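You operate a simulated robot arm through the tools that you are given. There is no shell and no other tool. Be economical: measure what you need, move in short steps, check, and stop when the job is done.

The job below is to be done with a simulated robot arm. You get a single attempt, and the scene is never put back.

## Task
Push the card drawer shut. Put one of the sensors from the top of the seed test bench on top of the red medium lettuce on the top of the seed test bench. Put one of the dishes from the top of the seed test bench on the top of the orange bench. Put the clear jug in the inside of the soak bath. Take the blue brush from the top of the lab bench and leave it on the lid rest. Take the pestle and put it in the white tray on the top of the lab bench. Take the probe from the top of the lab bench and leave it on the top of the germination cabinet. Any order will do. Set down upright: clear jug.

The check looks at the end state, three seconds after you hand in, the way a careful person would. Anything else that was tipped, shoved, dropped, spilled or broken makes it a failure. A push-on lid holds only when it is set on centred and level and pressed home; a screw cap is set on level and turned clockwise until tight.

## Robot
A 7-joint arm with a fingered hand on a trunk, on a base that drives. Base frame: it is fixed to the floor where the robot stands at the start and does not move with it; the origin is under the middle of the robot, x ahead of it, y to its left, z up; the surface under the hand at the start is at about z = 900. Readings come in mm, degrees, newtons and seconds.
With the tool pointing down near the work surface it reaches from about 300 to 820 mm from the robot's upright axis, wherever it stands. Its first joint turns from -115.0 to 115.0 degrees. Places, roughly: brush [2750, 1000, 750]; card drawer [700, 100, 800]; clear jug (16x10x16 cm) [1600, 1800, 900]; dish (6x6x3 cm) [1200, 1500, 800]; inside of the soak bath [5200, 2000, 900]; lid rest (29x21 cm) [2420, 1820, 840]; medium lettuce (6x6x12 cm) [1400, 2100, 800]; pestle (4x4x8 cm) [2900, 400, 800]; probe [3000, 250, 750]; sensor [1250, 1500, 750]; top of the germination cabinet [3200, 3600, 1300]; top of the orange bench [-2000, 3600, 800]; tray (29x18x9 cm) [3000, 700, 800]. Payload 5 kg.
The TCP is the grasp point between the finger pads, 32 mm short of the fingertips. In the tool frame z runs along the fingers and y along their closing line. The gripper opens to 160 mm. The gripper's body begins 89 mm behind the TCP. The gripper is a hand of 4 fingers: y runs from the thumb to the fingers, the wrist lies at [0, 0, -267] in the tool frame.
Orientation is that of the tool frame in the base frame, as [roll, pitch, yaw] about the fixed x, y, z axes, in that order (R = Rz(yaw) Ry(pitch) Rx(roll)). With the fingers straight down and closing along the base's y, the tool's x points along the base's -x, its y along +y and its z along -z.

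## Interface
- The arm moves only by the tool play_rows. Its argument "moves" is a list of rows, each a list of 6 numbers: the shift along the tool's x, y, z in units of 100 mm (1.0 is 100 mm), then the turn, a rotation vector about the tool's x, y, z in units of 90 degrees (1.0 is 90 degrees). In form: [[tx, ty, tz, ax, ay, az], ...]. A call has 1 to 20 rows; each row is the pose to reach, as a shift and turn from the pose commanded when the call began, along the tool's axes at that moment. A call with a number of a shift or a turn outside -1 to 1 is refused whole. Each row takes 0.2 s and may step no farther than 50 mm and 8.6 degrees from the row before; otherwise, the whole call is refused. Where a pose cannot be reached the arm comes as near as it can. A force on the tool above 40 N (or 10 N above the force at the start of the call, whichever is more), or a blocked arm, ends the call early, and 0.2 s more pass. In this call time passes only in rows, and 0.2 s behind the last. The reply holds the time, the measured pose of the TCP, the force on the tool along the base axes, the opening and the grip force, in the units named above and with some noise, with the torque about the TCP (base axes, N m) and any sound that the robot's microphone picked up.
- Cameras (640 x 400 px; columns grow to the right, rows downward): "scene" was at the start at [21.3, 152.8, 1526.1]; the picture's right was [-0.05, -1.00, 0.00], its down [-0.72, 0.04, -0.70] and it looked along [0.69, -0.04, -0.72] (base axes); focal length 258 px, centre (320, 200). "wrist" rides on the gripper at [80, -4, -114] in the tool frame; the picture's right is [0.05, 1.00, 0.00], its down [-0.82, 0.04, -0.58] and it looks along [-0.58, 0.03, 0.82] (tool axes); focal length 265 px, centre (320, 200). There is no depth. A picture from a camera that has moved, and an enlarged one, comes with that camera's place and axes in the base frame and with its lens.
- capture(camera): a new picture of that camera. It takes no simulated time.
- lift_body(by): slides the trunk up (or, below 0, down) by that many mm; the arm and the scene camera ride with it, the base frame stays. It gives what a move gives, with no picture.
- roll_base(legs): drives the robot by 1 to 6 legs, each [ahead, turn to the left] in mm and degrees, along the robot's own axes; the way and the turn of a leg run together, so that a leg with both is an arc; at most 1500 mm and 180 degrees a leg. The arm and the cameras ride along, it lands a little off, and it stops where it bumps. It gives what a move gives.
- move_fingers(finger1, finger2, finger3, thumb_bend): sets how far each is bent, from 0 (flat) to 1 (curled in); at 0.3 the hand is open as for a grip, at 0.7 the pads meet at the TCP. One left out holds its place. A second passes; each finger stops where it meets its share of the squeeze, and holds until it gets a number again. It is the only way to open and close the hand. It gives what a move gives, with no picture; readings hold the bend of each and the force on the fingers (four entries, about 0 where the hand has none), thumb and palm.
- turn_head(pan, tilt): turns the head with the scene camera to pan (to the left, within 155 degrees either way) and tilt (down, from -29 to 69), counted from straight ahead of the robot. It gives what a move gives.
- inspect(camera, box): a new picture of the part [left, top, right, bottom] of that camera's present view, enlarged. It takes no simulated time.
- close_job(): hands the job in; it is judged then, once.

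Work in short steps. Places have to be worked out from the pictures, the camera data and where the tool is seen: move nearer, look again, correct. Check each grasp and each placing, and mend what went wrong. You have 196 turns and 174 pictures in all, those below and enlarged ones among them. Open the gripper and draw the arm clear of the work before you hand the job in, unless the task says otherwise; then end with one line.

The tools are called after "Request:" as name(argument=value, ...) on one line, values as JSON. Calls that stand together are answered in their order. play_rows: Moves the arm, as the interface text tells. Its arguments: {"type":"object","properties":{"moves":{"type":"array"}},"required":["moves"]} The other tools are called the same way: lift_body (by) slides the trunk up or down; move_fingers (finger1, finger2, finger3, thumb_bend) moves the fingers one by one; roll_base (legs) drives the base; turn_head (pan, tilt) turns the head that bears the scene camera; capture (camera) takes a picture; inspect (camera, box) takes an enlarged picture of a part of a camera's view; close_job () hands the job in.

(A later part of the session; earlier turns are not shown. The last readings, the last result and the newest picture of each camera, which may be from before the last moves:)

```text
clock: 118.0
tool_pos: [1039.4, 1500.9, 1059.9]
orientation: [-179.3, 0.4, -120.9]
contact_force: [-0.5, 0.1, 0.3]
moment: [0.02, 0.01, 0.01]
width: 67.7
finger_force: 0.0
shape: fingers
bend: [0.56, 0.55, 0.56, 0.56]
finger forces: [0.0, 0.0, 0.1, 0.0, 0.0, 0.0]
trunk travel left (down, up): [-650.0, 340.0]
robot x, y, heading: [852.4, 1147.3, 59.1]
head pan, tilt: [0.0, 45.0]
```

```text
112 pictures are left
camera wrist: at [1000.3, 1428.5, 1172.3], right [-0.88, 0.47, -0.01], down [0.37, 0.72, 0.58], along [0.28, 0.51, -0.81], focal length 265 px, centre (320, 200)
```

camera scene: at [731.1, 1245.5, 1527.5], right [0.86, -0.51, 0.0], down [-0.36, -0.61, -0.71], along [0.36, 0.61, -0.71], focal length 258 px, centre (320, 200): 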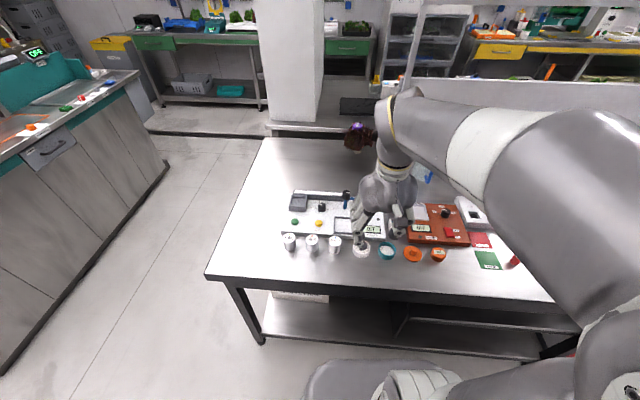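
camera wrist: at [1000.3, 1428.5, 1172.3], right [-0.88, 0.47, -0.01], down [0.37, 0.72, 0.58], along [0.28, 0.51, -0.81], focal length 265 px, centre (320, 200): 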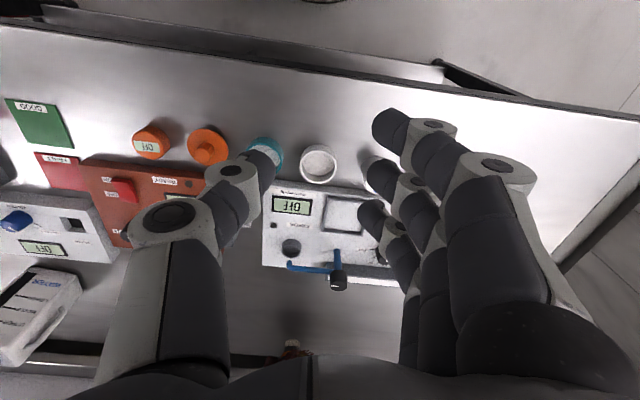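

Both dishes are visible. The white one is at about (1088,1586) and has the wider gaps beside it, so I'll take that one, closing along the row.

Request:
move_fingers(finger1=0.535, finger2=0.535, finger3=0.535, thumb_bend=0.535)

Request:
play_rows(moves=[[-0.25, 0.0, 0.25, 0, 0, 0.01], [-0.5, 0.01, 0.5, 0, 0, 0.02], [-0.75, 0.02, 0.75, 0, 0, 0.027], [-0.93, 0.02, 1.0, 0, 0, 0.027]])

Request:
play_rows(moves=[[0, 0, 0.3, 0, 0, 0], [0, 0, 0.6, 0, 0, 0]])

Request:
capture(camera="wrist")

Request:
inspect(camera="scene", box=[280, 190, 440, 290])

```text
clock: 119.0
tool_pos: [1039.4, 1499.1, 1059.2]
orientation: [-179.2, 0.4, -120.8]
contact_force: [0.2, -0.1, -0.4]
moment: [0.01, -0.02, 0.01]
width: 78.5
finger_force: 0.1
shape: fingers
bend: [0.53, 0.53, 0.53, 0.53]
finger forces: [0.1, 0.1, 0.1, 0.1, 0.0, 0.1]
trunk travel left (down, up): [-650.0, 340.0]
robot x, y, heading: [850.3, 1147.1, 59.3]
head pan, tilt: [0.0, 45.0]
```

```text
clock: 120.0
tool_pos: [1089.0, 1581.0, 961.7]
orientation: [-179.2, 0.3, -123.3]
contact_force: [-0.2, 0.8, 0.2]
moment: [0.02, -0.05, 0.01]
width: 78.9
finger_force: 0.1
shape: fingers
bend: [0.53, 0.53, 0.53, 0.53]
finger forces: [0.1, 0.0, 0.0, 0.1, 0.1, 0.0]
trunk travel left (down, up): [-650.0, 340.0]
robot x, y, heading: [854.7, 1145.7, 59.1]
head pan, tilt: [0.0, 45.0]
```

```text
clock: 120.5
tool_pos: [1089.0, 1582.5, 900.6]
orientation: [-179.3, 0.4, -123.3]
contact_force: [-0.7, -0.3, 0.0]
moment: [0.01, 0.01, -0.06]
width: 78.7
finger_force: 0.1
shape: fingers
bend: [0.53, 0.53, 0.53, 0.53]
finger forces: [0.0, 0.0, 0.0, 0.0, 0.0, 0.0]
trunk travel left (down, up): [-650.0, 340.0]
robot x, y, heading: [856.1, 1147.1, 59.1]
head pan, tilt: [0.0, 45.0]
```

```text
111 pictures are left
camera wrist: at [1046.7, 1511.7, 1012.9], right [-0.86, 0.5, -0.01], down [0.4, 0.71, 0.58], along [0.3, 0.5, -0.81], focal length 265 px, centre (320, 200)
```

wrist: 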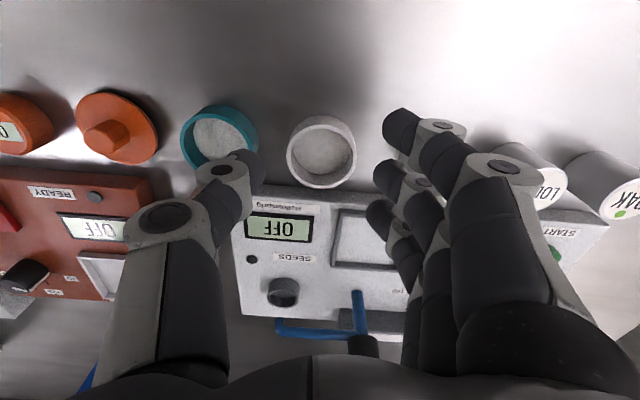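

```text
4.00 times, centred on (360, 240) of scene
camera zoom: at [731.5, 1246.0, 1527.5], right [0.86, -0.51, 0.0], down [-0.36, -0.61, -0.71], along [0.36, 0.61, -0.71], focal length 1034 px, centre (160, 40)
```

zoom: 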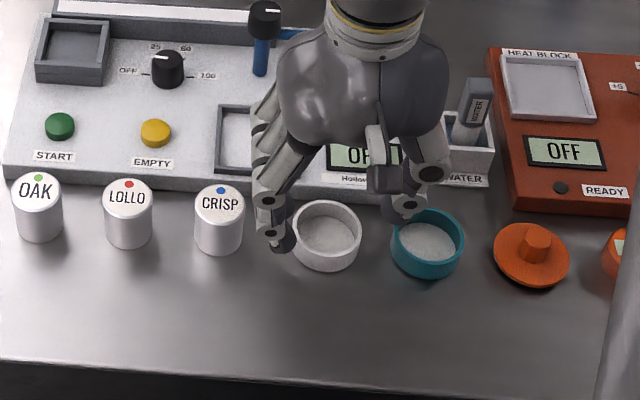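

The dish is centred, but the rear finger would land on the unit behind it. Rotating the hand about 25° swings that finger to the front and keeps the thumb clear of the teal dish.

Request:
play_rows(moves=[[0.02, 0, 0, 0, 0, -0.07], [0.03, 0, 0, 0, 0, -0.14], [0.03, 0, 0, 0, 0, -0.21], [0.03, 0, 0, 0, 0, -0.28]])

Request:
play_rows(moves=[[0, 0, 0.15, 0, 0, 0], [0, 0, 0.28, 0, 0, 0]])

Request:
capture(camera="wrist")

Request:
inspect(camera="scene", box=[280, 190, 440, 290])

```text
clock: 121.5
tool_pos: [1086.9, 1578.3, 900.6]
orientation: [-179.1, 0.1, -98.0]
contact_force: [0.5, 0.1, 0.5]
moment: [0.02, 0.0, -0.01]
width: 79.0
finger_force: 0.1
shape: fingers
bend: [0.53, 0.53, 0.53, 0.53]
finger forces: [0.0, 0.0, 0.1, 0.0, 0.0, 0.0]
trunk travel left (down, up): [-650.0, 340.0]
robot x, y, heading: [853.7, 1145.8, 59.4]
head pan, tilt: [0.0, 45.0]
```

```text
clock: 122.2
tool_pos: [1087.1, 1578.3, 872.5]
orientation: [-179.2, 0.2, -98.0]
contact_force: [0.6, 0.6, -0.1]
moment: [0.01, 0.03, 0.02]
width: 79.0
finger_force: 0.0
shape: fingers
bend: [0.53, 0.53, 0.53, 0.53]
finger forces: [0.1, 0.0, 0.0, 0.0, 0.0, 0.0]
trunk travel left (down, up): [-650.0, 340.0]
robot x, y, heading: [855.0, 1147.0, 59.3]
head pan, tilt: [0.0, 45.0]
```

```text
109 pictures are left
camera wrist: at [1077.9, 1497.5, 985.4], right [-1.0, 0.09, -0.02], down [0.06, 0.81, 0.58], along [0.06, 0.57, -0.82], focal length 265 px, centre (320, 200)
```

wrist: 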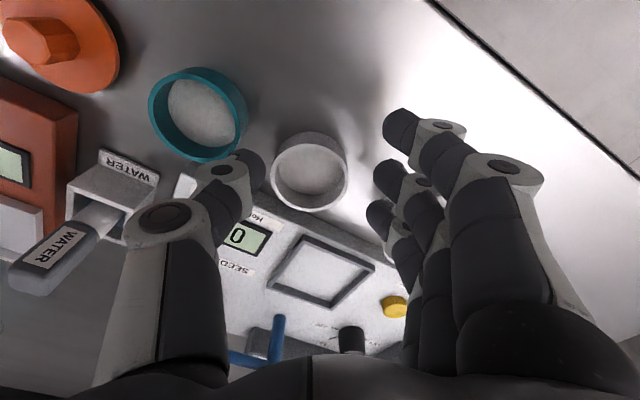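

```text
4.00 times, centred on (360, 240) of scene
camera zoom: at [731.3, 1245.7, 1527.5], right [0.86, -0.51, 0.0], down [-0.36, -0.61, -0.71], along [0.36, 0.61, -0.71], focal length 1034 px, centre (160, 40)
```

zoom: 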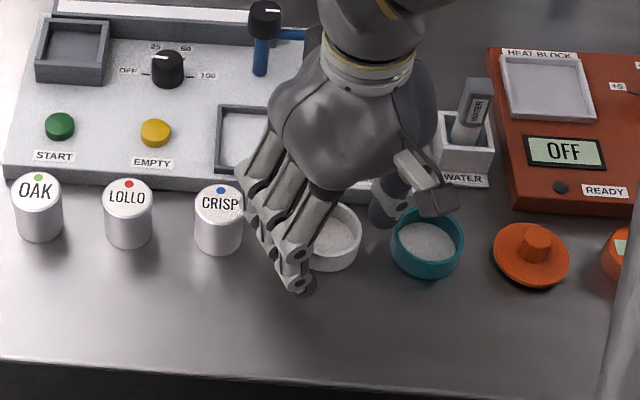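

The dish sits about 7 mm toward the thumb, so I'll correct by 4 mm and descend to near the bench.

Request:
play_rows(moves=[[0, -0.04, 0.0, 0, 0, 0], [0, -0.04, 0.12, 0, 0, 0], [0, -0.04, 0.2, 0, 0, 0], [0, -0.04, 0.26, 0, 0, 0]])

Request:
capture(camera="wrist")

```text
clock: 122.8
tool_pos: [1093.0, 1580.2, 863.6]
orientation: [-178.8, 0.7, -98.2]
contact_force: [-4.1, -3.6, 27.5]
moment: [-0.6, -1.22, -0.29]
width: 77.1
finger_force: 14.2
shape: fingers
bend: [0.53, 0.53, 0.53, 0.55]
finger forces: [0.1, 0.0, 0.0, 0.0, 27.5, 0.1]
trunk travel left (down, up): [-650.0, 340.0]
robot x, y, heading: [852.3, 1150.7, 59.2]
head pan, tilt: [0.0, 45.0]
stopped in row 3: the force on the tool passed its limit at 47 N (the readings are from after the stop); the commanded pose is now the measured one
```

```text
107 pictures are left
camera wrist: at [1083.6, 1498.0, 975.8], right [-1.0, 0.09, -0.02], down [0.06, 0.81, 0.59], along [0.07, 0.58, -0.81], focal length 265 px, centre (320, 200)
```

wrist: 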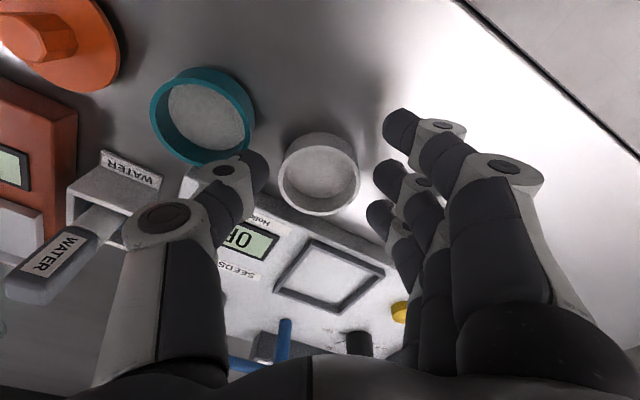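

The thumb met the teal dish rim because the gap between dishes is only about 20 mm. I'll rise and pinch the white dish's front wall instead: fingers outside in the free front space, thumb inside.

Request:
play_rows(moves=[[0, 0, -0.3, 0, 0, 0], [0, 0, -0.6, 0, 0, 0], [0, 0, -0.7, 0, 0, -0.08], [0, 0, -0.7, 0, 0, -0.16], [0, 0, -0.7, 0, 0, -0.24], [0, 0, -0.7, 0, 0, -0.32], [0, 0, -0.7, 0, 0, -0.4], [0, 0, -0.7, 0, 0, -0.48], [0, 0, -0.7, 0, 0, -0.56], [0, 0, -0.7, 0, 0, -0.64]])

Request:
move_fingers(finger1=0.63, finger2=0.62, finger3=0.63, thumb_bend=0.62)

Request:
capture(camera="wrist")

Request:
inspect(camera="scene", box=[280, 190, 440, 290])

```text
clock: 125.0
tool_pos: [1092.2, 1579.7, 930.5]
orientation: [-179.0, -0.8, -40.5]
contact_force: [3.5, -2.6, -0.1]
moment: [0.24, 0.34, 0.0]
width: 79.4
finger_force: 0.1
shape: fingers
bend: [0.53, 0.53, 0.53, 0.53]
finger forces: [0.0, 0.0, 0.0, 0.0, 0.1, 0.0]
trunk travel left (down, up): [-650.0, 340.0]
robot x, y, heading: [852.5, 1147.4, 59.3]
head pan, tilt: [0.0, 45.0]
```

```text
clock: 126.0
tool_pos: [1092.2, 1579.8, 931.5]
orientation: [-178.9, -0.6, -40.6]
contact_force: [-0.6, -0.9, -0.1]
moment: [0.02, 0.01, -0.01]
width: 45.6
finger_force: 0.1
shape: fingers
bend: [0.63, 0.62, 0.63, 0.62]
finger forces: [0.0, 0.0, 0.0, 0.0, 0.0, 0.0]
trunk travel left (down, up): [-650.0, 340.0]
robot x, y, heading: [854.9, 1143.3, 59.1]
head pan, tilt: [0.0, 45.0]
```

```text
106 pictures are left
camera wrist: at [1152.9, 1529.8, 1044.9], right [-0.61, -0.79, -0.02], down [-0.66, 0.49, 0.57], along [-0.44, 0.36, -0.82], focal length 265 px, centre (320, 200)
```

wrist: 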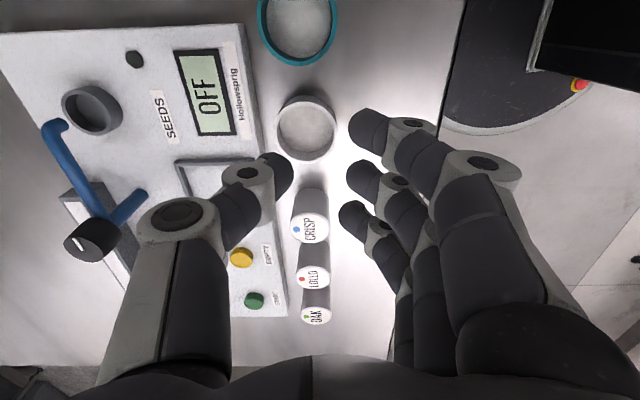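

```text
4.00 times, centred on (360, 240) of scene
camera zoom: at [731.1, 1245.5, 1527.4], right [0.86, -0.51, 0.0], down [-0.36, -0.61, -0.71], along [0.36, 0.61, -0.71], focal length 1034 px, centre (160, 40)
```

zoom: 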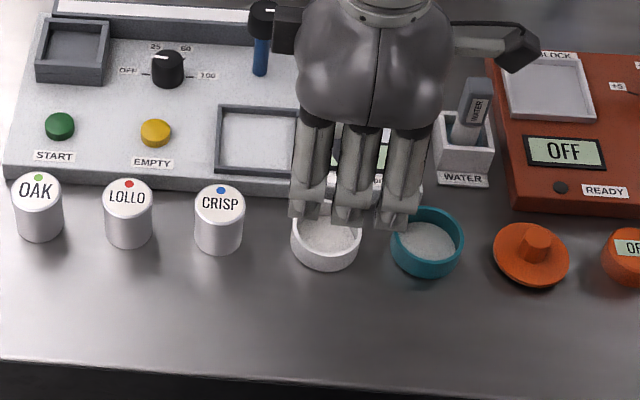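

I'll shift 19 mm toward the front wall and descend to just over the rim to check alignment.

Request:
play_rows(moves=[[0, 0.1, 0.15, 0, 0, 0], [0, 0.19, 0.3, 0, 0, 0], [0, 0.19, 0.5, 0, 0, 0]])

Request:
capture(camera="wrist")

Request:
inspect(camera="scene", box=[320, 210, 400, 260])

```text
clock: 126.8
tool_pos: [1081.1, 1565.3, 879.8]
orientation: [-179.0, -0.8, -40.5]
contact_force: [0.7, 0.1, 0.1]
moment: [-0.03, -0.02, 0.02]
width: 45.4
finger_force: 0.0
shape: fingers
bend: [0.63, 0.62, 0.63, 0.62]
finger forces: [0.1, 0.1, 0.0, 0.0, 0.0, 0.0]
trunk travel left (down, up): [-650.0, 340.0]
robot x, y, heading: [852.3, 1147.7, 59.4]
head pan, tilt: [0.0, 45.0]
```

```text
104 pictures are left
camera wrist: at [1142.2, 1515.1, 994.3], right [-0.61, -0.79, -0.02], down [-0.66, 0.49, 0.57], along [-0.44, 0.36, -0.82], focal length 265 px, centre (320, 200)
```

wrist: 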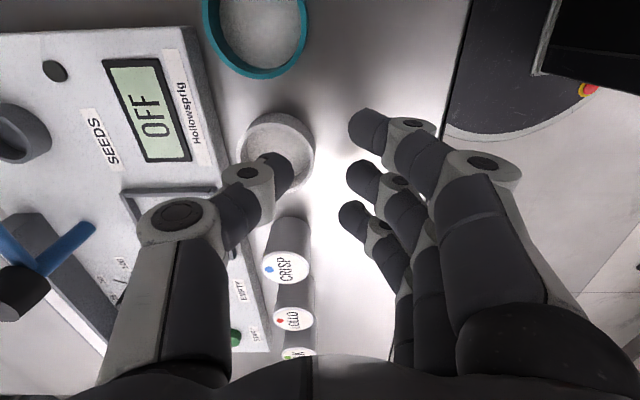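

```text
8.00 times, centred on (360, 235) of scene
camera zoom: at [731.4, 1245.6, 1527.5], right [0.86, -0.51, 0.0], down [-0.36, -0.61, -0.71], along [0.36, 0.61, -0.71], focal length 2068 px, centre (0, -80)
```

zoom: 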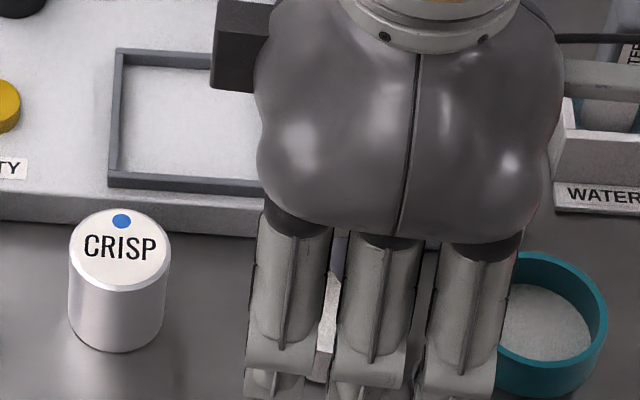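

The wall lies between thumb and fingers, about 5 mm toward the thumb. I'll correct 4 mm and descend.

Request:
play_rows(moves=[[0, -0.04, 0.08, 0, 0, 0], [0, -0.04, 0.16, 0, 0, 0], [0, -0.04, 0.24, 0, 0, 0], [0, -0.04, 0.29, 0, 0, 0]])

Request:
capture(camera="wrist")

```text
clock: 127.8
tool_pos: [1084.3, 1569.4, 851.2]
orientation: [-179.0, -0.6, -40.5]
contact_force: [0.1, 0.0, 0.5]
moment: [0.0, -0.01, 0.0]
width: 45.1
finger_force: 0.0
shape: fingers
bend: [0.63, 0.62, 0.63, 0.62]
finger forces: [0.0, 0.0, 0.0, 0.0, 0.0, 0.1]
trunk travel left (down, up): [-650.0, 340.0]
robot x, y, heading: [859.2, 1147.6, 59.1]
head pan, tilt: [0.0, 45.0]
```

```text
102 pictures are left
camera wrist: at [1145.5, 1518.5, 965.6], right [-0.61, -0.79, -0.02], down [-0.66, 0.5, 0.57], along [-0.44, 0.36, -0.82], focal length 265 px, centre (320, 200)
```

wrist: 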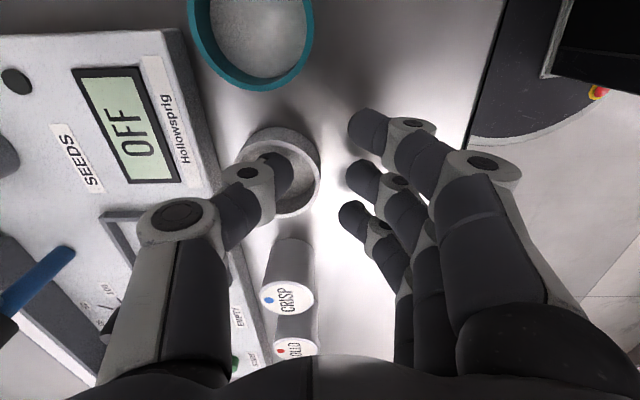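

The thumb is inside the dish and the fingers are outside. I'll go 4 mm lower and close.

Request:
play_rows(moves=[[0, 0, 0.02, 0, 0, 0], [0, 0, 0.04, 0, 0, 0]])

Request:
move_fingers(finger1=0.72, finger2=0.72, finger3=0.72, thumb_bend=0.72)

Request:
capture(camera="wrist")

```text
clock: 128.4
tool_pos: [1084.3, 1568.2, 846.4]
orientation: [-179.0, -0.7, -40.6]
contact_force: [0.6, 0.3, -0.2]
moment: [0.03, 0.0, 0.02]
width: 45.6
finger_force: 0.1
shape: fingers
bend: [0.63, 0.62, 0.63, 0.62]
finger forces: [0.0, 0.0, 0.0, 0.1, 0.0, 0.0]
trunk travel left (down, up): [-650.0, 340.0]
robot x, y, heading: [851.8, 1146.7, 59.3]
head pan, tilt: [0.0, 45.0]
```

```text
clock: 129.4
tool_pos: [1084.6, 1568.5, 846.7]
orientation: [-178.9, -0.8, -40.6]
contact_force: [0.2, 0.2, -0.1]
moment: [-0.03, 0.01, -0.01]
width: 20.5
finger_force: 2.4
shape: fingers
bend: [0.72, 0.71, 0.72, 0.71]
finger forces: [0.0, 2.5, 0.0, 0.0, 2.5, 0.0]
trunk travel left (down, up): [-650.0, 340.0]
robot x, y, heading: [854.3, 1148.5, 59.3]
head pan, tilt: [0.0, 45.0]
```

```text
101 pictures are left
camera wrist: at [1145.5, 1518.3, 961.2], right [-0.61, -0.79, -0.02], down [-0.66, 0.49, 0.57], along [-0.44, 0.36, -0.82], focal length 265 px, centre (320, 200)
```

wrist: 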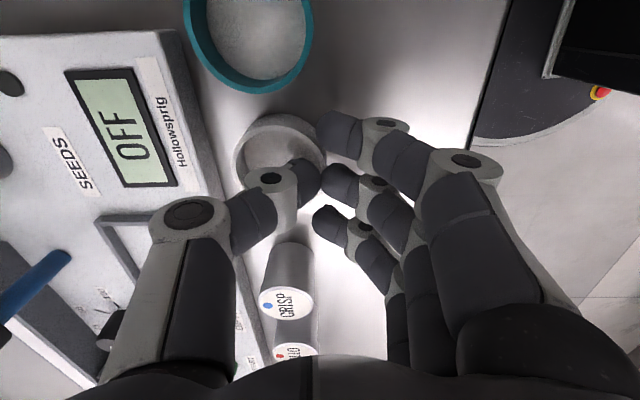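

The wall is pinched lightly (2.5 N), so I'll tighten the squeeze.

Request:
move_fingers(finger1=0.78, finger2=0.85, finger3=0.78, thumb_bend=0.85)

Request:
play_rows(moves=[[0, 0, -0.05, 0, 0, 0], [0, 0, -0.15, 0, 0, 0], [0, 0, -0.3, 0, 0, 0]])

Request:
capture(camera="wrist")

Request:
inspect(camera="scene", box=[280, 190, 440, 290])

```text
clock: 130.4
tool_pos: [1084.2, 1568.4, 847.1]
orientation: [-179.0, -0.7, -40.6]
contact_force: [1.5, -0.2, 0.3]
moment: [0.02, 0.03, 0.04]
width: 17.9
finger_force: 0.2
shape: fingers
bend: [0.78, 0.75, 0.78, 0.81]
finger forces: [0.0, 0.0, 0.0, 0.1, 0.0, 0.1]
trunk travel left (down, up): [-650.0, 340.0]
robot x, y, heading: [858.3, 1149.8, 59.2]
head pan, tilt: [0.0, 45.0]
```

```text
clock: 131.2
tool_pos: [1083.3, 1568.0, 877.3]
orientation: [-179.1, -0.7, -40.6]
contact_force: [0.1, 0.2, 0.4]
moment: [0.01, -0.01, -0.02]
width: 17.8
finger_force: 0.1
shape: fingers
bend: [0.78, 0.75, 0.78, 0.82]
finger forces: [0.1, 0.0, 0.0, 0.0, 0.1, 0.1]
trunk travel left (down, up): [-650.0, 340.0]
robot x, y, heading: [853.2, 1146.9, 59.3]
head pan, tilt: [0.0, 45.0]
```

```text
100 pictures are left
camera wrist: at [1144.4, 1517.3, 991.7], right [-0.61, -0.79, -0.02], down [-0.66, 0.5, 0.57], along [-0.44, 0.36, -0.82], focal length 265 px, centre (320, 200)
```

wrist: 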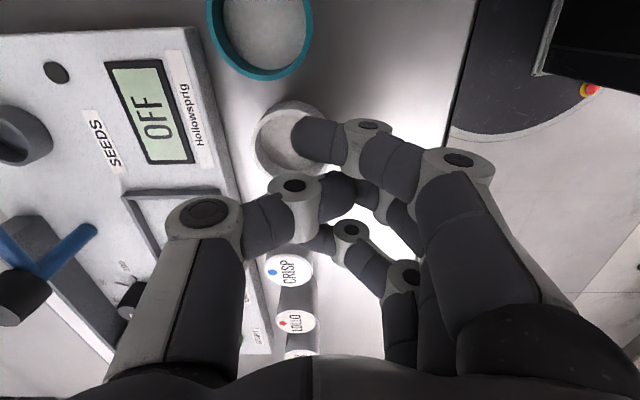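

```text
4.00 times, centred on (360, 240) of scene
camera zoom: at [731.1, 1245.5, 1527.4], right [0.86, -0.51, 0.0], down [-0.36, -0.61, -0.71], along [0.36, 0.61, -0.71], focal length 1034 px, centre (160, 40)
```

zoom: 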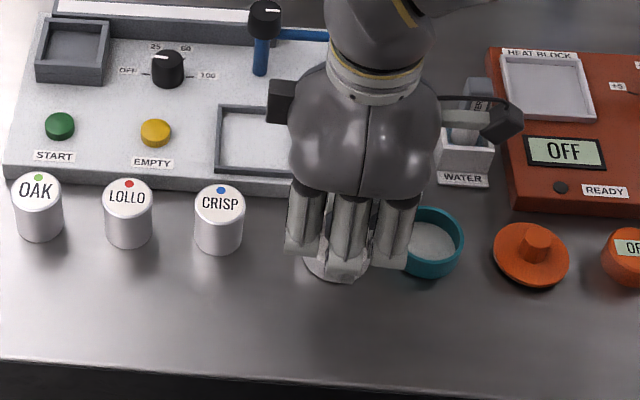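

The pinch slipped and nudged the white dish about 15 mm forward; nothing else moved. I'll use the thumb inside the dish to draw it about 40 mm toward the front, where it can be gripped across its full width.

Request:
move_fingers(finger1=0.56, finger2=0.56, finger3=0.56, thumb_bend=0.62)

Request:
play_rows(moves=[[0.12, 0.12, -0.05, 0, 0, 0], [0.12, 0.12, 0.1, 0, 0, 0]])

Request:
capture(camera="wrist")

```text
clock: 132.2
tool_pos: [1083.3, 1566.9, 877.3]
orientation: [-179.0, -0.7, -40.6]
contact_force: [-0.3, 0.9, 0.7]
moment: [0.01, -0.03, -0.03]
width: 56.5
finger_force: 0.0
shape: fingers
bend: [0.56, 0.56, 0.56, 0.62]
finger forces: [0.0, 0.1, 0.0, 0.0, 0.0, 0.0]
trunk travel left (down, up): [-650.0, 340.0]
robot x, y, heading: [857.8, 1144.6, 59.2]
head pan, tilt: [0.0, 45.0]
```

```text
clock: 132.8
tool_pos: [1084.9, 1552.1, 868.4]
orientation: [-179.0, -0.7, -40.5]
contact_force: [-0.1, -1.0, -1.0]
moment: [0.02, -0.02, -0.01]
width: 56.5
finger_force: 0.1
shape: fingers
bend: [0.56, 0.56, 0.56, 0.62]
finger forces: [0.0, 0.0, 0.1, 0.0, 0.0, 0.0]
trunk travel left (down, up): [-650.0, 340.0]
robot x, y, heading: [852.9, 1150.1, 59.0]
head pan, tilt: [0.0, 45.0]
```

```text
98 pictures are left
camera wrist: at [1146.1, 1501.7, 982.1], right [-0.61, -0.79, -0.02], down [-0.66, 0.49, 0.57], along [-0.44, 0.36, -0.82], focal length 265 px, centre (320, 200)
```

wrist: 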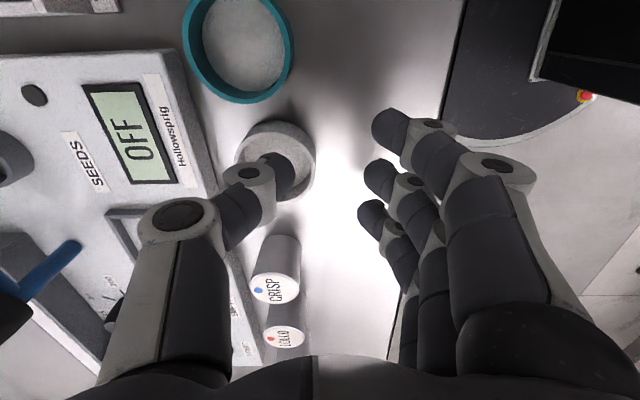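

The thumb is inside the ring. I'll lower it and draw the dish forward.

Request:
play_rows(moves=[[0, 0, 0.1, 0, 0, 0], [0, 0, 0.19, 0, 0, 0], [0, 0.12, 0.19, 0, 0, 0], [0, 0.24, 0.19, 0, 0, 0], [0, 0.36, 0.19, 0, 0, 0], [0, 0.48, 0.19, 0, 0, 0], [0, 0.56, 0.19, 0, 0, 0]])

Request:
play_rows(moves=[[0, -0.1, 0, 0, 0, 0], [0, -0.1, -0.3, 0, 0, 0], [0, -0.1, -0.6, 0, 0, 0]])

Request:
capture(camera="wrist")

Request:
inspect(camera="scene", box=[280, 190, 440, 290])

```text
clock: 134.4
tool_pos: [1047.9, 1507.7, 847.6]
orientation: [-179.0, -0.6, -40.6]
contact_force: [-0.1, 0.3, -0.8]
moment: [0.01, 0.02, -0.01]
width: 56.6
finger_force: 0.2
shape: fingers
bend: [0.56, 0.56, 0.56, 0.62]
finger forces: [0.0, 0.1, 0.1, 0.1, 0.2, 0.0]
trunk travel left (down, up): [-650.0, 340.0]
robot x, y, heading: [853.8, 1145.3, 59.4]
head pan, tilt: [0.0, 45.0]
```

```text
clock: 135.4
tool_pos: [1025.1, 1530.2, 908.2]
orientation: [-179.1, -0.7, -35.4]
contact_force: [1.0, -0.7, 0.2]
moment: [-0.03, 0.02, 0.01]
width: 56.8
finger_force: 0.1
shape: fingers
bend: [0.56, 0.56, 0.56, 0.62]
finger forces: [0.0, 0.0, 0.1, 0.1, 0.1, 0.0]
trunk travel left (down, up): [-650.0, 340.0]
robot x, y, heading: [855.5, 1146.4, 59.3]
head pan, tilt: [0.0, 45.0]
stopped in row 3: the arm was blocked; the commanded pose is now the measured one
```

```text
97 pictures are left
camera wrist: at [1090.4, 1486.3, 1021.4], right [-0.54, -0.84, -0.02], down [-0.7, 0.43, 0.57], along [-0.47, 0.31, -0.82], focal length 265 px, centre (320, 200)
```

wrist: 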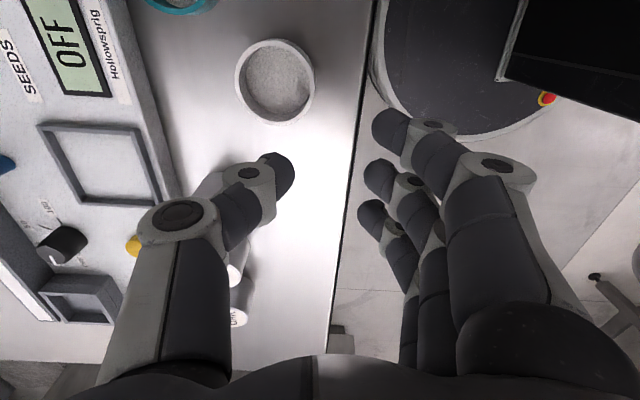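

```text
4.00 times, centred on (360, 240) of scene
camera zoom: at [731.8, 1245.4, 1527.5], right [0.86, -0.51, 0.0], down [-0.36, -0.61, -0.71], along [0.36, 0.61, -0.71], focal length 1034 px, centre (160, 40)
```

zoom: 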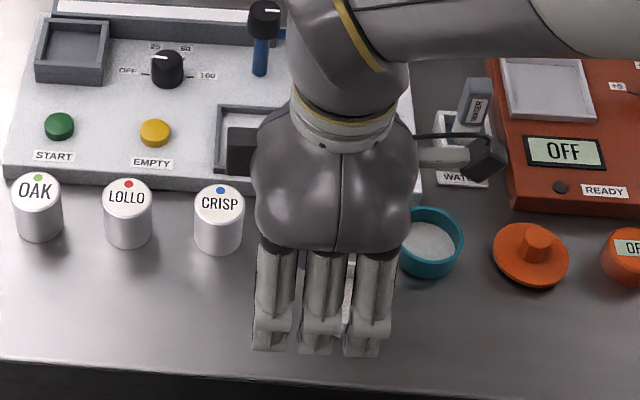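

The dish is now in open space at about (1079,1532). I'll rise slightly, rotate back to the natural yaw, and centre over it with the hand opened for its diameter.

Request:
play_rows(moves=[[0.04, -0.03, -0.1, 0, 0, 0.08], [0.08, -0.06, -0.2, 0, 0, 0.17], [0.12, -0.09, -0.3, 0, 0, 0.26], [0.16, -0.12, -0.3, 0, 0, 0.35], [0.2, -0.15, -0.3, 0, 0, 0.44], [0.24, -0.18, -0.3, 0, 0, 0.53], [0.28, -0.21, -0.3, 0, 0, 0.62], [0.32, -0.24, -0.3, 0, 0, 0.71], [0.36, -0.27, -0.3, 0, 0, 0.8], [0.4, -0.3, -0.3, 0, 0, 0.88], [0.43, -0.33, -0.3, 0, 0, 0.95]])

Request:
move_fingers(finger1=0.52, finger2=0.52, finger3=0.52, thumb_bend=0.52)

Request:
capture(camera="wrist")

```text
clock: 137.8
tool_pos: [1077.9, 1532.7, 938.0]
orientation: [-179.2, 0.8, -120.9]
contact_force: [0.9, 0.4, 0.1]
moment: [-0.01, 0.0, 0.02]
width: 56.5
finger_force: 0.0
shape: fingers
bend: [0.56, 0.56, 0.56, 0.62]
finger forces: [0.1, 0.1, 0.0, 0.1, 0.1, 0.0]
trunk travel left (down, up): [-650.0, 340.0]
robot x, y, heading: [850.2, 1142.8, 59.4]
head pan, tilt: [0.0, 45.0]
```

```text
clock: 138.8
tool_pos: [1077.1, 1531.5, 938.8]
orientation: [-179.3, 0.8, -120.7]
contact_force: [0.1, 0.1, 0.0]
moment: [-0.03, 0.0, 0.02]
width: 82.6
finger_force: 0.1
shape: fingers
bend: [0.52, 0.52, 0.52, 0.52]
finger forces: [0.0, 0.0, 0.1, 0.1, 0.0, 0.0]
trunk travel left (down, up): [-650.0, 340.0]
robot x, y, heading: [857.9, 1149.7, 59.2]
head pan, tilt: [0.0, 45.0]
```

```text
95 pictures are left
camera wrist: at [1037.5, 1460.0, 1050.3], right [-0.88, 0.47, -0.01], down [0.37, 0.72, 0.59], along [0.29, 0.52, -0.81], focal length 265 px, centre (320, 200)
```

wrist: 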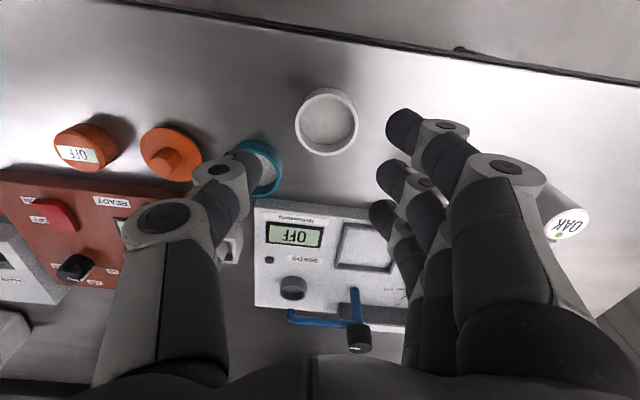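

The dish is centred within a few mm. I'll correct and descend to grip height.

Request:
play_rows(moves=[[0.04, 0.06, 0.2, 0, 0, 0], [0.04, 0.06, 0.45, 0, 0, 0], [0.04, 0.06, 0.65, 0, 0, 0], [0.04, 0.06, 0.8, 0, 0, 0], [0.04, 0.06, 0.88, 0, 0, 0], [0.04, 0.06, 0.92, 0, 0, 0]])

Request:
capture(camera="wrist")

```text
clock: 140.2
tool_pos: [1072.3, 1533.5, 845.7]
orientation: [-179.2, 0.8, -120.9]
contact_force: [0.0, 0.2, 0.1]
moment: [-0.01, 0.0, 0.01]
width: 82.7
finger_force: 0.1
shape: fingers
bend: [0.52, 0.52, 0.52, 0.52]
finger forces: [0.0, 0.0, 0.0, 0.0, 0.1, 0.0]
trunk travel left (down, up): [-650.0, 340.0]
robot x, y, heading: [851.8, 1145.9, 59.4]
head pan, tilt: [0.0, 45.0]
```

```text
94 pictures are left
camera wrist: at [1032.7, 1461.1, 958.0], right [-0.88, 0.47, -0.01], down [0.37, 0.72, 0.59], along [0.28, 0.51, -0.81], focal length 265 px, centre (320, 200)
```

wrist: 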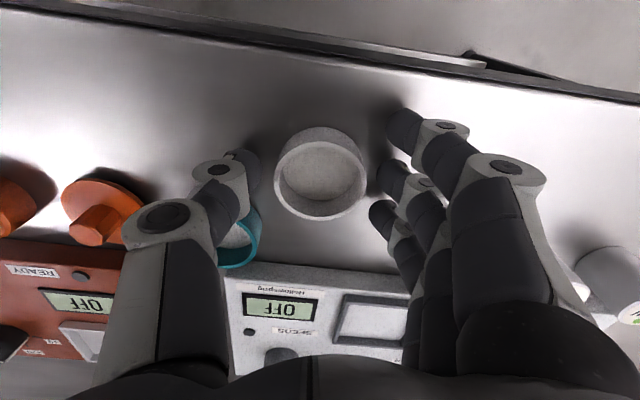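

The dish sits between thumb and fingers, so I'll close.

Request:
move_fingers(finger1=0.6, finger2=0.72, finger3=0.72, thumb_bend=0.72)

Request:
play_rows(moves=[[0, 0, -0.05, 0, 0, 0], [0, 0, -0.2, 0, 0, 0], [0, 0, -0.5, 0, 0, 0], [0, 0, -0.9, 0, 0, 0]])

Request:
capture(camera="wrist")

```text
clock: 141.2
tool_pos: [1071.7, 1532.9, 845.7]
orientation: [-179.2, 0.9, -120.7]
contact_force: [1.4, 0.3, 2.7]
moment: [0.07, 0.01, -0.01]
width: 52.3
finger_force: 18.5
shape: fingers
bend: [0.6, 0.56, 0.62, 0.66]
finger forces: [0.1, 9.6, 8.9, 0.0, 18.7, 0.1]
trunk travel left (down, up): [-650.0, 340.0]
robot x, y, heading: [854.9, 1147.5, 59.5]
head pan, tilt: [0.0, 45.0]
```

```text
clock: 142.2
tool_pos: [1069.0, 1533.3, 936.7]
orientation: [-179.2, 0.9, -120.8]
contact_force: [-0.1, -0.1, -0.5]
moment: [-0.01, -0.02, 0.0]
width: 51.9
finger_force: 19.0
shape: fingers
bend: [0.6, 0.56, 0.62, 0.66]
finger forces: [0.0, 9.6, 9.3, 0.0, 18.1, 0.0]
trunk travel left (down, up): [-650.0, 340.0]
robot x, y, heading: [854.7, 1145.7, 59.5]
head pan, tilt: [0.0, 45.0]
```

```text
93 pictures are left
camera wrist: at [1029.1, 1460.6, 1048.9], right [-0.88, 0.47, -0.01], down [0.37, 0.72, 0.59], along [0.28, 0.52, -0.81], focal length 265 px, centre (320, 200)
```

wrist: 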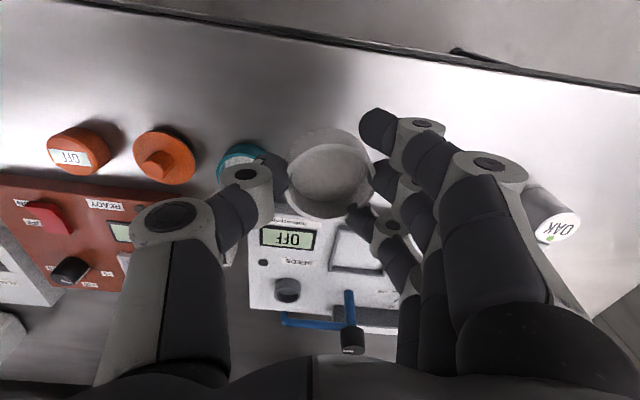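

The dish is held, slightly tilted in the grip. I'll raise and tuck the arm, then drive via open floor toward the orange bench to the left.

Request:
play_rows(moves=[[0.1, 0, -0.2, 0, 0, 0], [0.2, 0, -0.5, 0, 0, 0], [0.3, 0, -0.8, 0, 0, 0], [0.3, 0, -1.0, 0, 0, 0]])

Request:
roll_base(legs=[[0, 108.7], [1167, 0], [0, -28.8], [1000, 0]])

Request:
turn_head(pan=0, tilt=20)

Request:
capture(camera="scene")

```text
clock: 143.2
tool_pos: [1052.8, 1506.1, 1035.9]
orientation: [-179.2, 0.8, -120.8]
contact_force: [-0.2, 0.0, -1.6]
moment: [0.03, -0.01, -0.02]
width: 51.8
finger_force: 18.8
shape: fingers
bend: [0.6, 0.56, 0.62, 0.66]
finger forces: [0.1, 9.7, 9.4, 0.0, 17.9, 0.0]
trunk travel left (down, up): [-650.0, 340.0]
robot x, y, heading: [854.1, 1146.1, 59.5]
head pan, tilt: [0.0, 45.0]
```

```text
clock: 160.0
tool_pos: [-1345.3, 2309.9, 1036.8]
orientation: [-179.1, 0.7, -41.9]
contact_force: [-0.1, 0.2, -0.5]
moment: [0.0, -0.04, 0.03]
width: 51.9
finger_force: 18.5
shape: fingers
bend: [0.6, 0.56, 0.62, 0.66]
finger forces: [0.0, 9.5, 9.4, 0.0, 18.0, 0.1]
trunk travel left (down, up): [-650.0, 340.0]
robot x, y, heading: [-1032.5, 2045.5, 138.4]
head pan, tilt: [0.0, 45.0]
```

```text
clock: 160.9
tool_pos: [-1345.8, 2309.2, 1036.2]
orientation: [-179.1, 0.8, -41.9]
contact_force: [0.4, -0.4, -0.3]
moment: [0.0, 0.0, 0.01]
width: 51.6
finger_force: 18.9
shape: fingers
bend: [0.6, 0.56, 0.62, 0.66]
finger forces: [0.1, 9.6, 9.4, 0.1, 18.1, 0.1]
trunk travel left (down, up): [-650.0, 340.0]
robot x, y, heading: [-1035.2, 2045.0, 137.9]
head pan, tilt: [0.0, 20.0]
```

```text
92 pictures are left
camera scene: at [-1160.6, 1950.6, 1566.0], right [0.67, 0.75, 0.0], down [0.26, -0.23, -0.94], along [-0.7, 0.63, -0.34], focal length 258 px, centre (320, 200)
```

scene: 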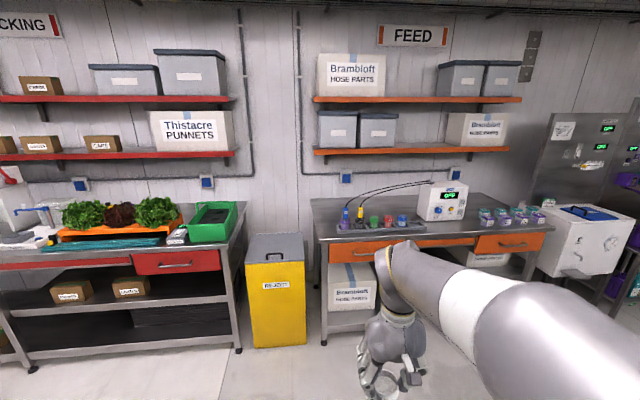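

The orange-fronted bench is ahead, with its front-left corner near (-2191,2863) and a free patch at its left end. I'll drive up to it.

Request:
roll_base(legs=[[970, 0], [0, 8]])

Request:
turn_head(pan=0, tilt=40)

Request:
capture(camera="scene")

Request:
capture(camera="wrist")

```text
clock: 166.5
tool_pos: [-2101.1, 2911.3, 1036.0]
orientation: [-179.2, 0.7, -34.2]
contact_force: [0.1, -0.3, -0.1]
moment: [0.04, -0.01, 0.04]
width: 51.8
finger_force: 18.2
shape: fingers
bend: [0.6, 0.56, 0.62, 0.66]
finger forces: [0.0, 9.6, 9.3, 0.1, 18.0, 0.0]
trunk travel left (down, up): [-650.0, 340.0]
robot x, y, heading: [-1753.0, 2695.2, 145.8]
head pan, tilt: [0.0, 20.0]
```

```text
clock: 167.3
tool_pos: [-2099.7, 2911.7, 1035.9]
orientation: [-179.2, 0.8, -34.1]
contact_force: [-0.7, 0.1, -1.1]
moment: [-0.01, 0.04, -0.02]
width: 51.8
finger_force: 18.4
shape: fingers
bend: [0.6, 0.56, 0.62, 0.66]
finger forces: [0.0, 9.6, 9.4, 0.0, 17.9, 0.0]
trunk travel left (down, up): [-650.0, 340.0]
robot x, y, heading: [-1754.2, 2690.9, 146.2]
head pan, tilt: [0.0, 40.0]
```

```text
91 pictures are left
camera scene: at [-1861.2, 2576.8, 1534.8], right [0.56, 0.83, 0.0], down [0.53, -0.36, -0.77], along [-0.64, 0.43, -0.64], focal length 258 px, centre (320, 200)
```

scene: 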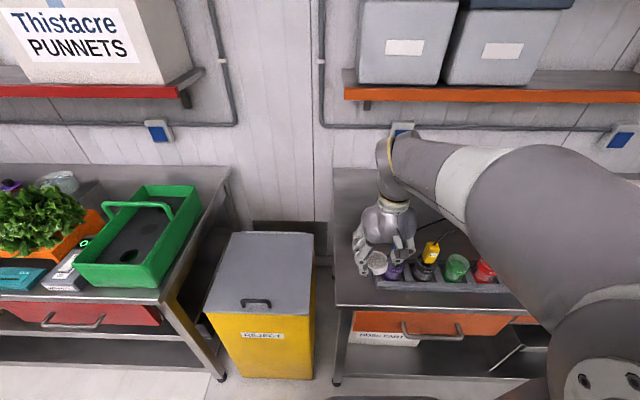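

```text
90 pictures are left
camera wrist: at [-2031.0, 2867.7, 1148.4], right [-0.52, -0.86, -0.01], down [-0.7, 0.41, 0.59], along [-0.5, 0.31, -0.81], focal length 265 px, centre (320, 200)
```

wrist: 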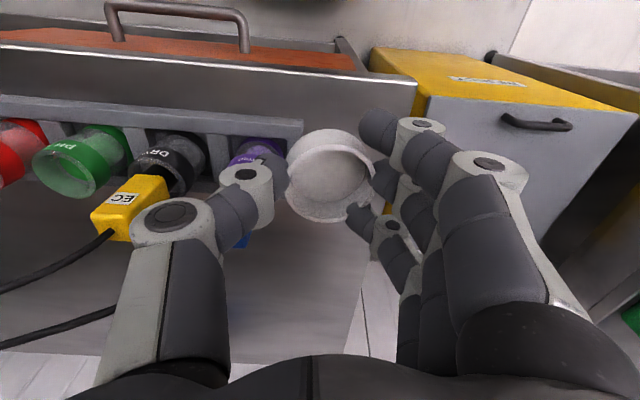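

The bench top is clear at its left end beside the sensor rail. I'll carry the dish over to about (-2291,2997), behind and left of the rail.

Request:
play_rows(moves=[[-0.3, 0.06, 0, 0, 0, 0], [-0.6, 0.12, 0, 0, 0, 0], [-0.9, 0.18, 0, 0, 0, 0], [-1.0, 0.18, 0, 0, 0, 0]])

Request:
play_rows(moves=[[-0.3, 0.06, 0, 0, 0, 0], [-0.6, 0.12, 0.2, 0, 0, 0], [-0.9, 0.18, 0.5, 0, 0, 0], [-1.0, 0.18, 0.8, 0, 0, 0]])

Request:
capture(camera="wrist")

Request:
inspect(camera="scene", box=[310, 140, 470, 320])

```text
clock: 168.3
tool_pos: [-2194.5, 2953.2, 1037.0]
orientation: [-179.2, 0.8, -34.1]
contact_force: [-0.1, -0.4, 0.2]
moment: [-0.01, -0.02, 0.03]
width: 51.8
finger_force: 18.3
shape: fingers
bend: [0.6, 0.56, 0.62, 0.66]
finger forces: [0.1, 9.6, 9.5, 0.1, 18.0, 0.0]
trunk travel left (down, up): [-650.0, 340.0]
robot x, y, heading: [-1754.5, 2691.2, 146.2]
head pan, tilt: [0.0, 40.0]
```

```text
clock: 169.3
tool_pos: [-2287.0, 2995.9, 958.3]
orientation: [-179.3, 0.8, -34.2]
contact_force: [-0.7, 0.3, -0.2]
moment: [0.01, -0.01, 0.0]
width: 51.6
finger_force: 18.6
shape: fingers
bend: [0.6, 0.56, 0.62, 0.66]
finger forces: [0.0, 9.7, 9.5, 0.1, 17.9, 0.1]
trunk travel left (down, up): [-650.0, 340.0]
robot x, y, heading: [-1751.8, 2690.4, 145.9]
head pan, tilt: [0.0, 40.0]
```

```text
89 pictures are left
camera wrist: at [-2217.3, 2951.6, 1069.8], right [-0.52, -0.86, -0.01], down [-0.7, 0.41, 0.59], along [-0.5, 0.31, -0.81], focal length 265 px, centre (320, 200)
```

wrist: 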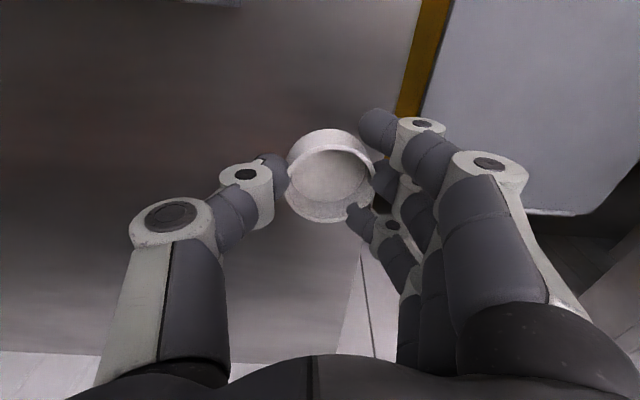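

```text
2.22 times, centred on (390, 230) of scene
camera zoom: at [-1861.7, 2577.1, 1534.7], right [0.56, 0.83, 0.0], down [0.53, -0.36, -0.77], along [-0.63, 0.43, -0.64], focal length 574 px, centre (164, 133)
```

zoom: 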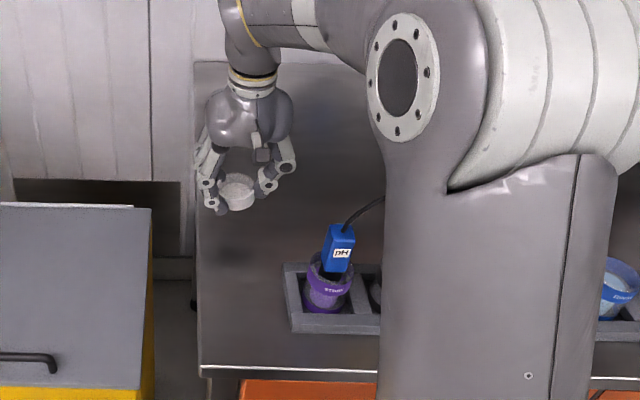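

There's plenty of room here. I'll shift 25 mm inward from the edge and descend toward the surface.

Request:
play_rows(moves=[[0, -0.12, 0.25, 0, 0, 0], [0, -0.25, 0.5, 0, 0, 0], [0, -0.25, 0.75, 0, 0, 0], [0, -0.25, 0.95, 0, 0, 0]])

Request:
play_rows(moves=[[0, 0, 0.03, 0, 0, 0], [0, 0, 0.06, 0, 0, 0]])

Request:
play_rows(moves=[[0, 0, 0.03, 0, 0, 0], [0, 0, 0.05, 0, 0, 0]])

Request:
capture(camera="wrist")

```text
clock: 170.2
tool_pos: [-2275.1, 3019.6, 889.6]
orientation: [-179.3, 1.4, -34.2]
contact_force: [3.5, -1.2, 15.1]
moment: [-0.31, 0.12, 0.09]
width: 50.9
finger_force: 22.0
shape: fingers
bend: [0.6, 0.57, 0.63, 0.66]
finger forces: [1.5, 13.6, 10.4, 0.0, 19.1, 0.1]
trunk travel left (down, up): [-650.0, 340.0]
robot x, y, heading: [-1754.2, 2691.0, 146.0]
head pan, tilt: [0.0, 40.0]
stopped in row 4: the force on the tool passed its limit at 51 N (the readings are from after the stop); the commanded pose is now the measured one
```

```text
clock: 170.7
tool_pos: [-2276.5, 3020.6, 890.8]
orientation: [-179.2, 2.0, -34.2]
contact_force: [2.4, -1.5, 19.3]
moment: [-0.52, 0.13, 0.03]
width: 50.3
finger_force: 25.0
shape: fingers
bend: [0.61, 0.57, 0.63, 0.66]
finger forces: [5.6, 15.7, 10.6, 0.0, 18.9, 0.1]
trunk travel left (down, up): [-650.0, 340.0]
robot x, y, heading: [-1755.9, 2687.9, 145.9]
head pan, tilt: [0.0, 40.0]
stopped in row 2: the force on the tool passed its limit at 44 N (the readings are from after the stop); the commanded pose is now the measured one
```

```text
clock: 171.2
tool_pos: [-2280.5, 3021.1, 890.0]
orientation: [-179.4, 2.4, -34.2]
contact_force: [1.5, -1.1, 18.4]
moment: [-0.53, 0.05, 0.03]
width: 49.8
finger_force: 25.1
shape: fingers
bend: [0.61, 0.57, 0.63, 0.66]
finger forces: [6.8, 15.3, 10.2, 0.0, 18.4, 0.0]
trunk travel left (down, up): [-650.0, 340.0]
robot x, y, heading: [-1752.8, 2691.0, 146.1]
head pan, tilt: [0.0, 40.0]
stopped in row 2: the force on the tool passed its limit at 43 N (the readings are from after the stop); the commanded pose is now the measured one
```

```text
87 pictures are left
camera wrist: at [-2207.5, 2975.1, 1000.1], right [-0.52, -0.85, -0.01], down [-0.68, 0.4, 0.61], along [-0.52, 0.33, -0.79], focal length 265 px, centre (320, 200)
```

wrist: 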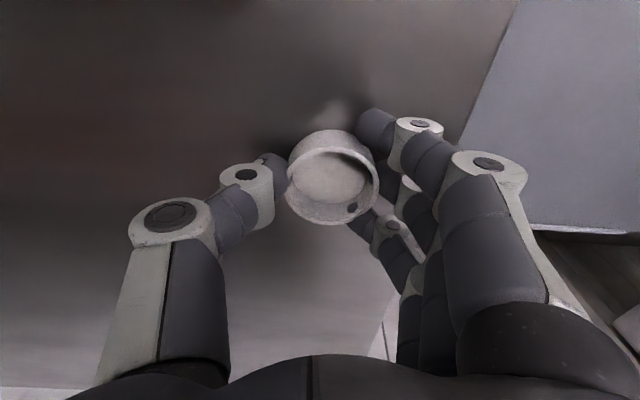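

The bench top here is at about z 845, and the dish has touched down, a bit tilted. I'll relieve the press by a few mm and open gently so it settles flat.

Request:
play_rows(moves=[[0, 0, -0.03, 0, 0, 0], [0, 0, -0.04, 0, 0, 0]])

Request:
move_fingers(finger1=0.5, finger2=0.53, finger3=0.53, thumb_bend=0.57)

Request:
capture(camera="wrist")

```text
clock: 171.8
tool_pos: [-2278.4, 3020.3, 890.6]
orientation: [-179.4, 2.0, -34.2]
contact_force: [-0.7, 0.5, 2.6]
moment: [-0.05, 0.03, -0.03]
width: 50.4
finger_force: 18.9
shape: fingers
bend: [0.6, 0.57, 0.63, 0.66]
finger forces: [0.3, 9.4, 11.0, 0.0, 17.4, 0.0]
trunk travel left (down, up): [-650.0, 340.0]
robot x, y, heading: [-1753.5, 2695.1, 146.1]
head pan, tilt: [0.0, 40.0]
```

```text
clock: 172.8
tool_pos: [-2278.0, 3019.9, 892.3]
orientation: [-179.4, 2.1, -34.2]
contact_force: [2.1, 2.6, 9.6]
moment: [-0.49, -0.14, 0.14]
width: 72.7
finger_force: 4.8
shape: fingers
bend: [0.54, 0.53, 0.53, 0.56]
finger forces: [9.8, 0.0, 0.0, 0.0, 0.0, 0.1]
trunk travel left (down, up): [-650.0, 340.0]
robot x, y, heading: [-1758.0, 2690.6, 146.0]
head pan, tilt: [0.0, 40.0]
```

```text
86 pictures are left
camera wrist: at [-2206.8, 2975.1, 1002.3], right [-0.52, -0.85, -0.01], down [-0.68, 0.41, 0.61], along [-0.51, 0.32, -0.79], focal length 265 px, centre (320, 200)
```

wrist: 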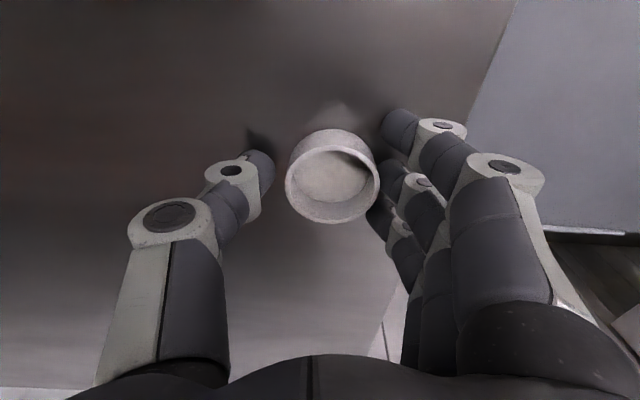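

Request:
play_rows(moves=[[0, 0, -0.05, 0, 0, 0], [0, 0, -0.2, 0, 0, 0], [0, 0, -0.5, 0, 0, 0], [0, 0, -0.9, 0, 0, 0]])

Request:
capture(camera="wrist")

Request:
inspect(camera="scene", box=[330, 140, 450, 240])

```text
clock: 173.8
tool_pos: [-2277.5, 3017.6, 983.2]
orientation: [-179.5, 2.2, -34.2]
contact_force: [0.1, 0.4, -0.7]
moment: [-0.02, 0.02, -0.03]
width: 78.9
finger_force: 0.1
shape: fingers
bend: [0.5, 0.53, 0.53, 0.56]
finger forces: [0.1, 0.0, 0.1, 0.1, 0.1, 0.1]
trunk travel left (down, up): [-650.0, 340.0]
robot x, y, heading: [-1754.2, 2691.8, 146.1]
head pan, tilt: [0.0, 40.0]
```

```text
85 pictures are left
camera wrist: at [-2207.2, 2972.5, 1093.5], right [-0.52, -0.85, -0.01], down [-0.68, 0.41, 0.61], along [-0.51, 0.32, -0.8], focal length 265 px, centre (320, 200)
```

wrist: 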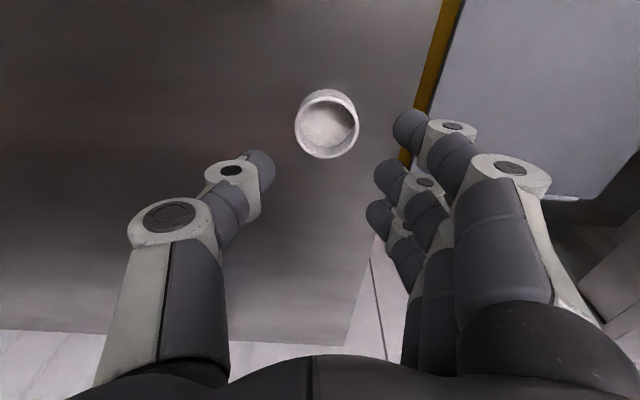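

```text
4.00 times, centred on (390, 190) of scene
camera zoom: at [-1860.9, 2576.6, 1534.6], right [0.56, 0.83, 0.0], down [0.53, -0.36, -0.77], along [-0.64, 0.43, -0.64], focal length 1034 px, centre (40, 240)
```

zoom: 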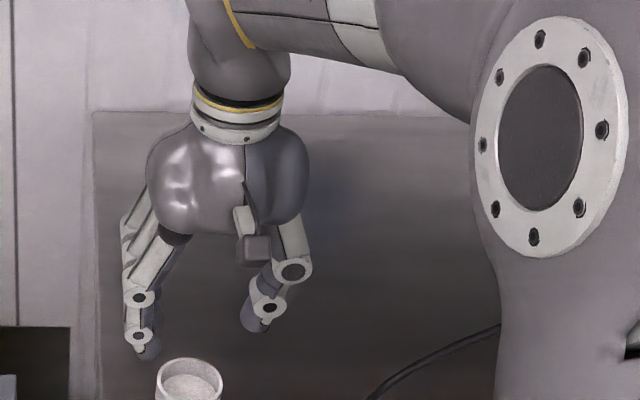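

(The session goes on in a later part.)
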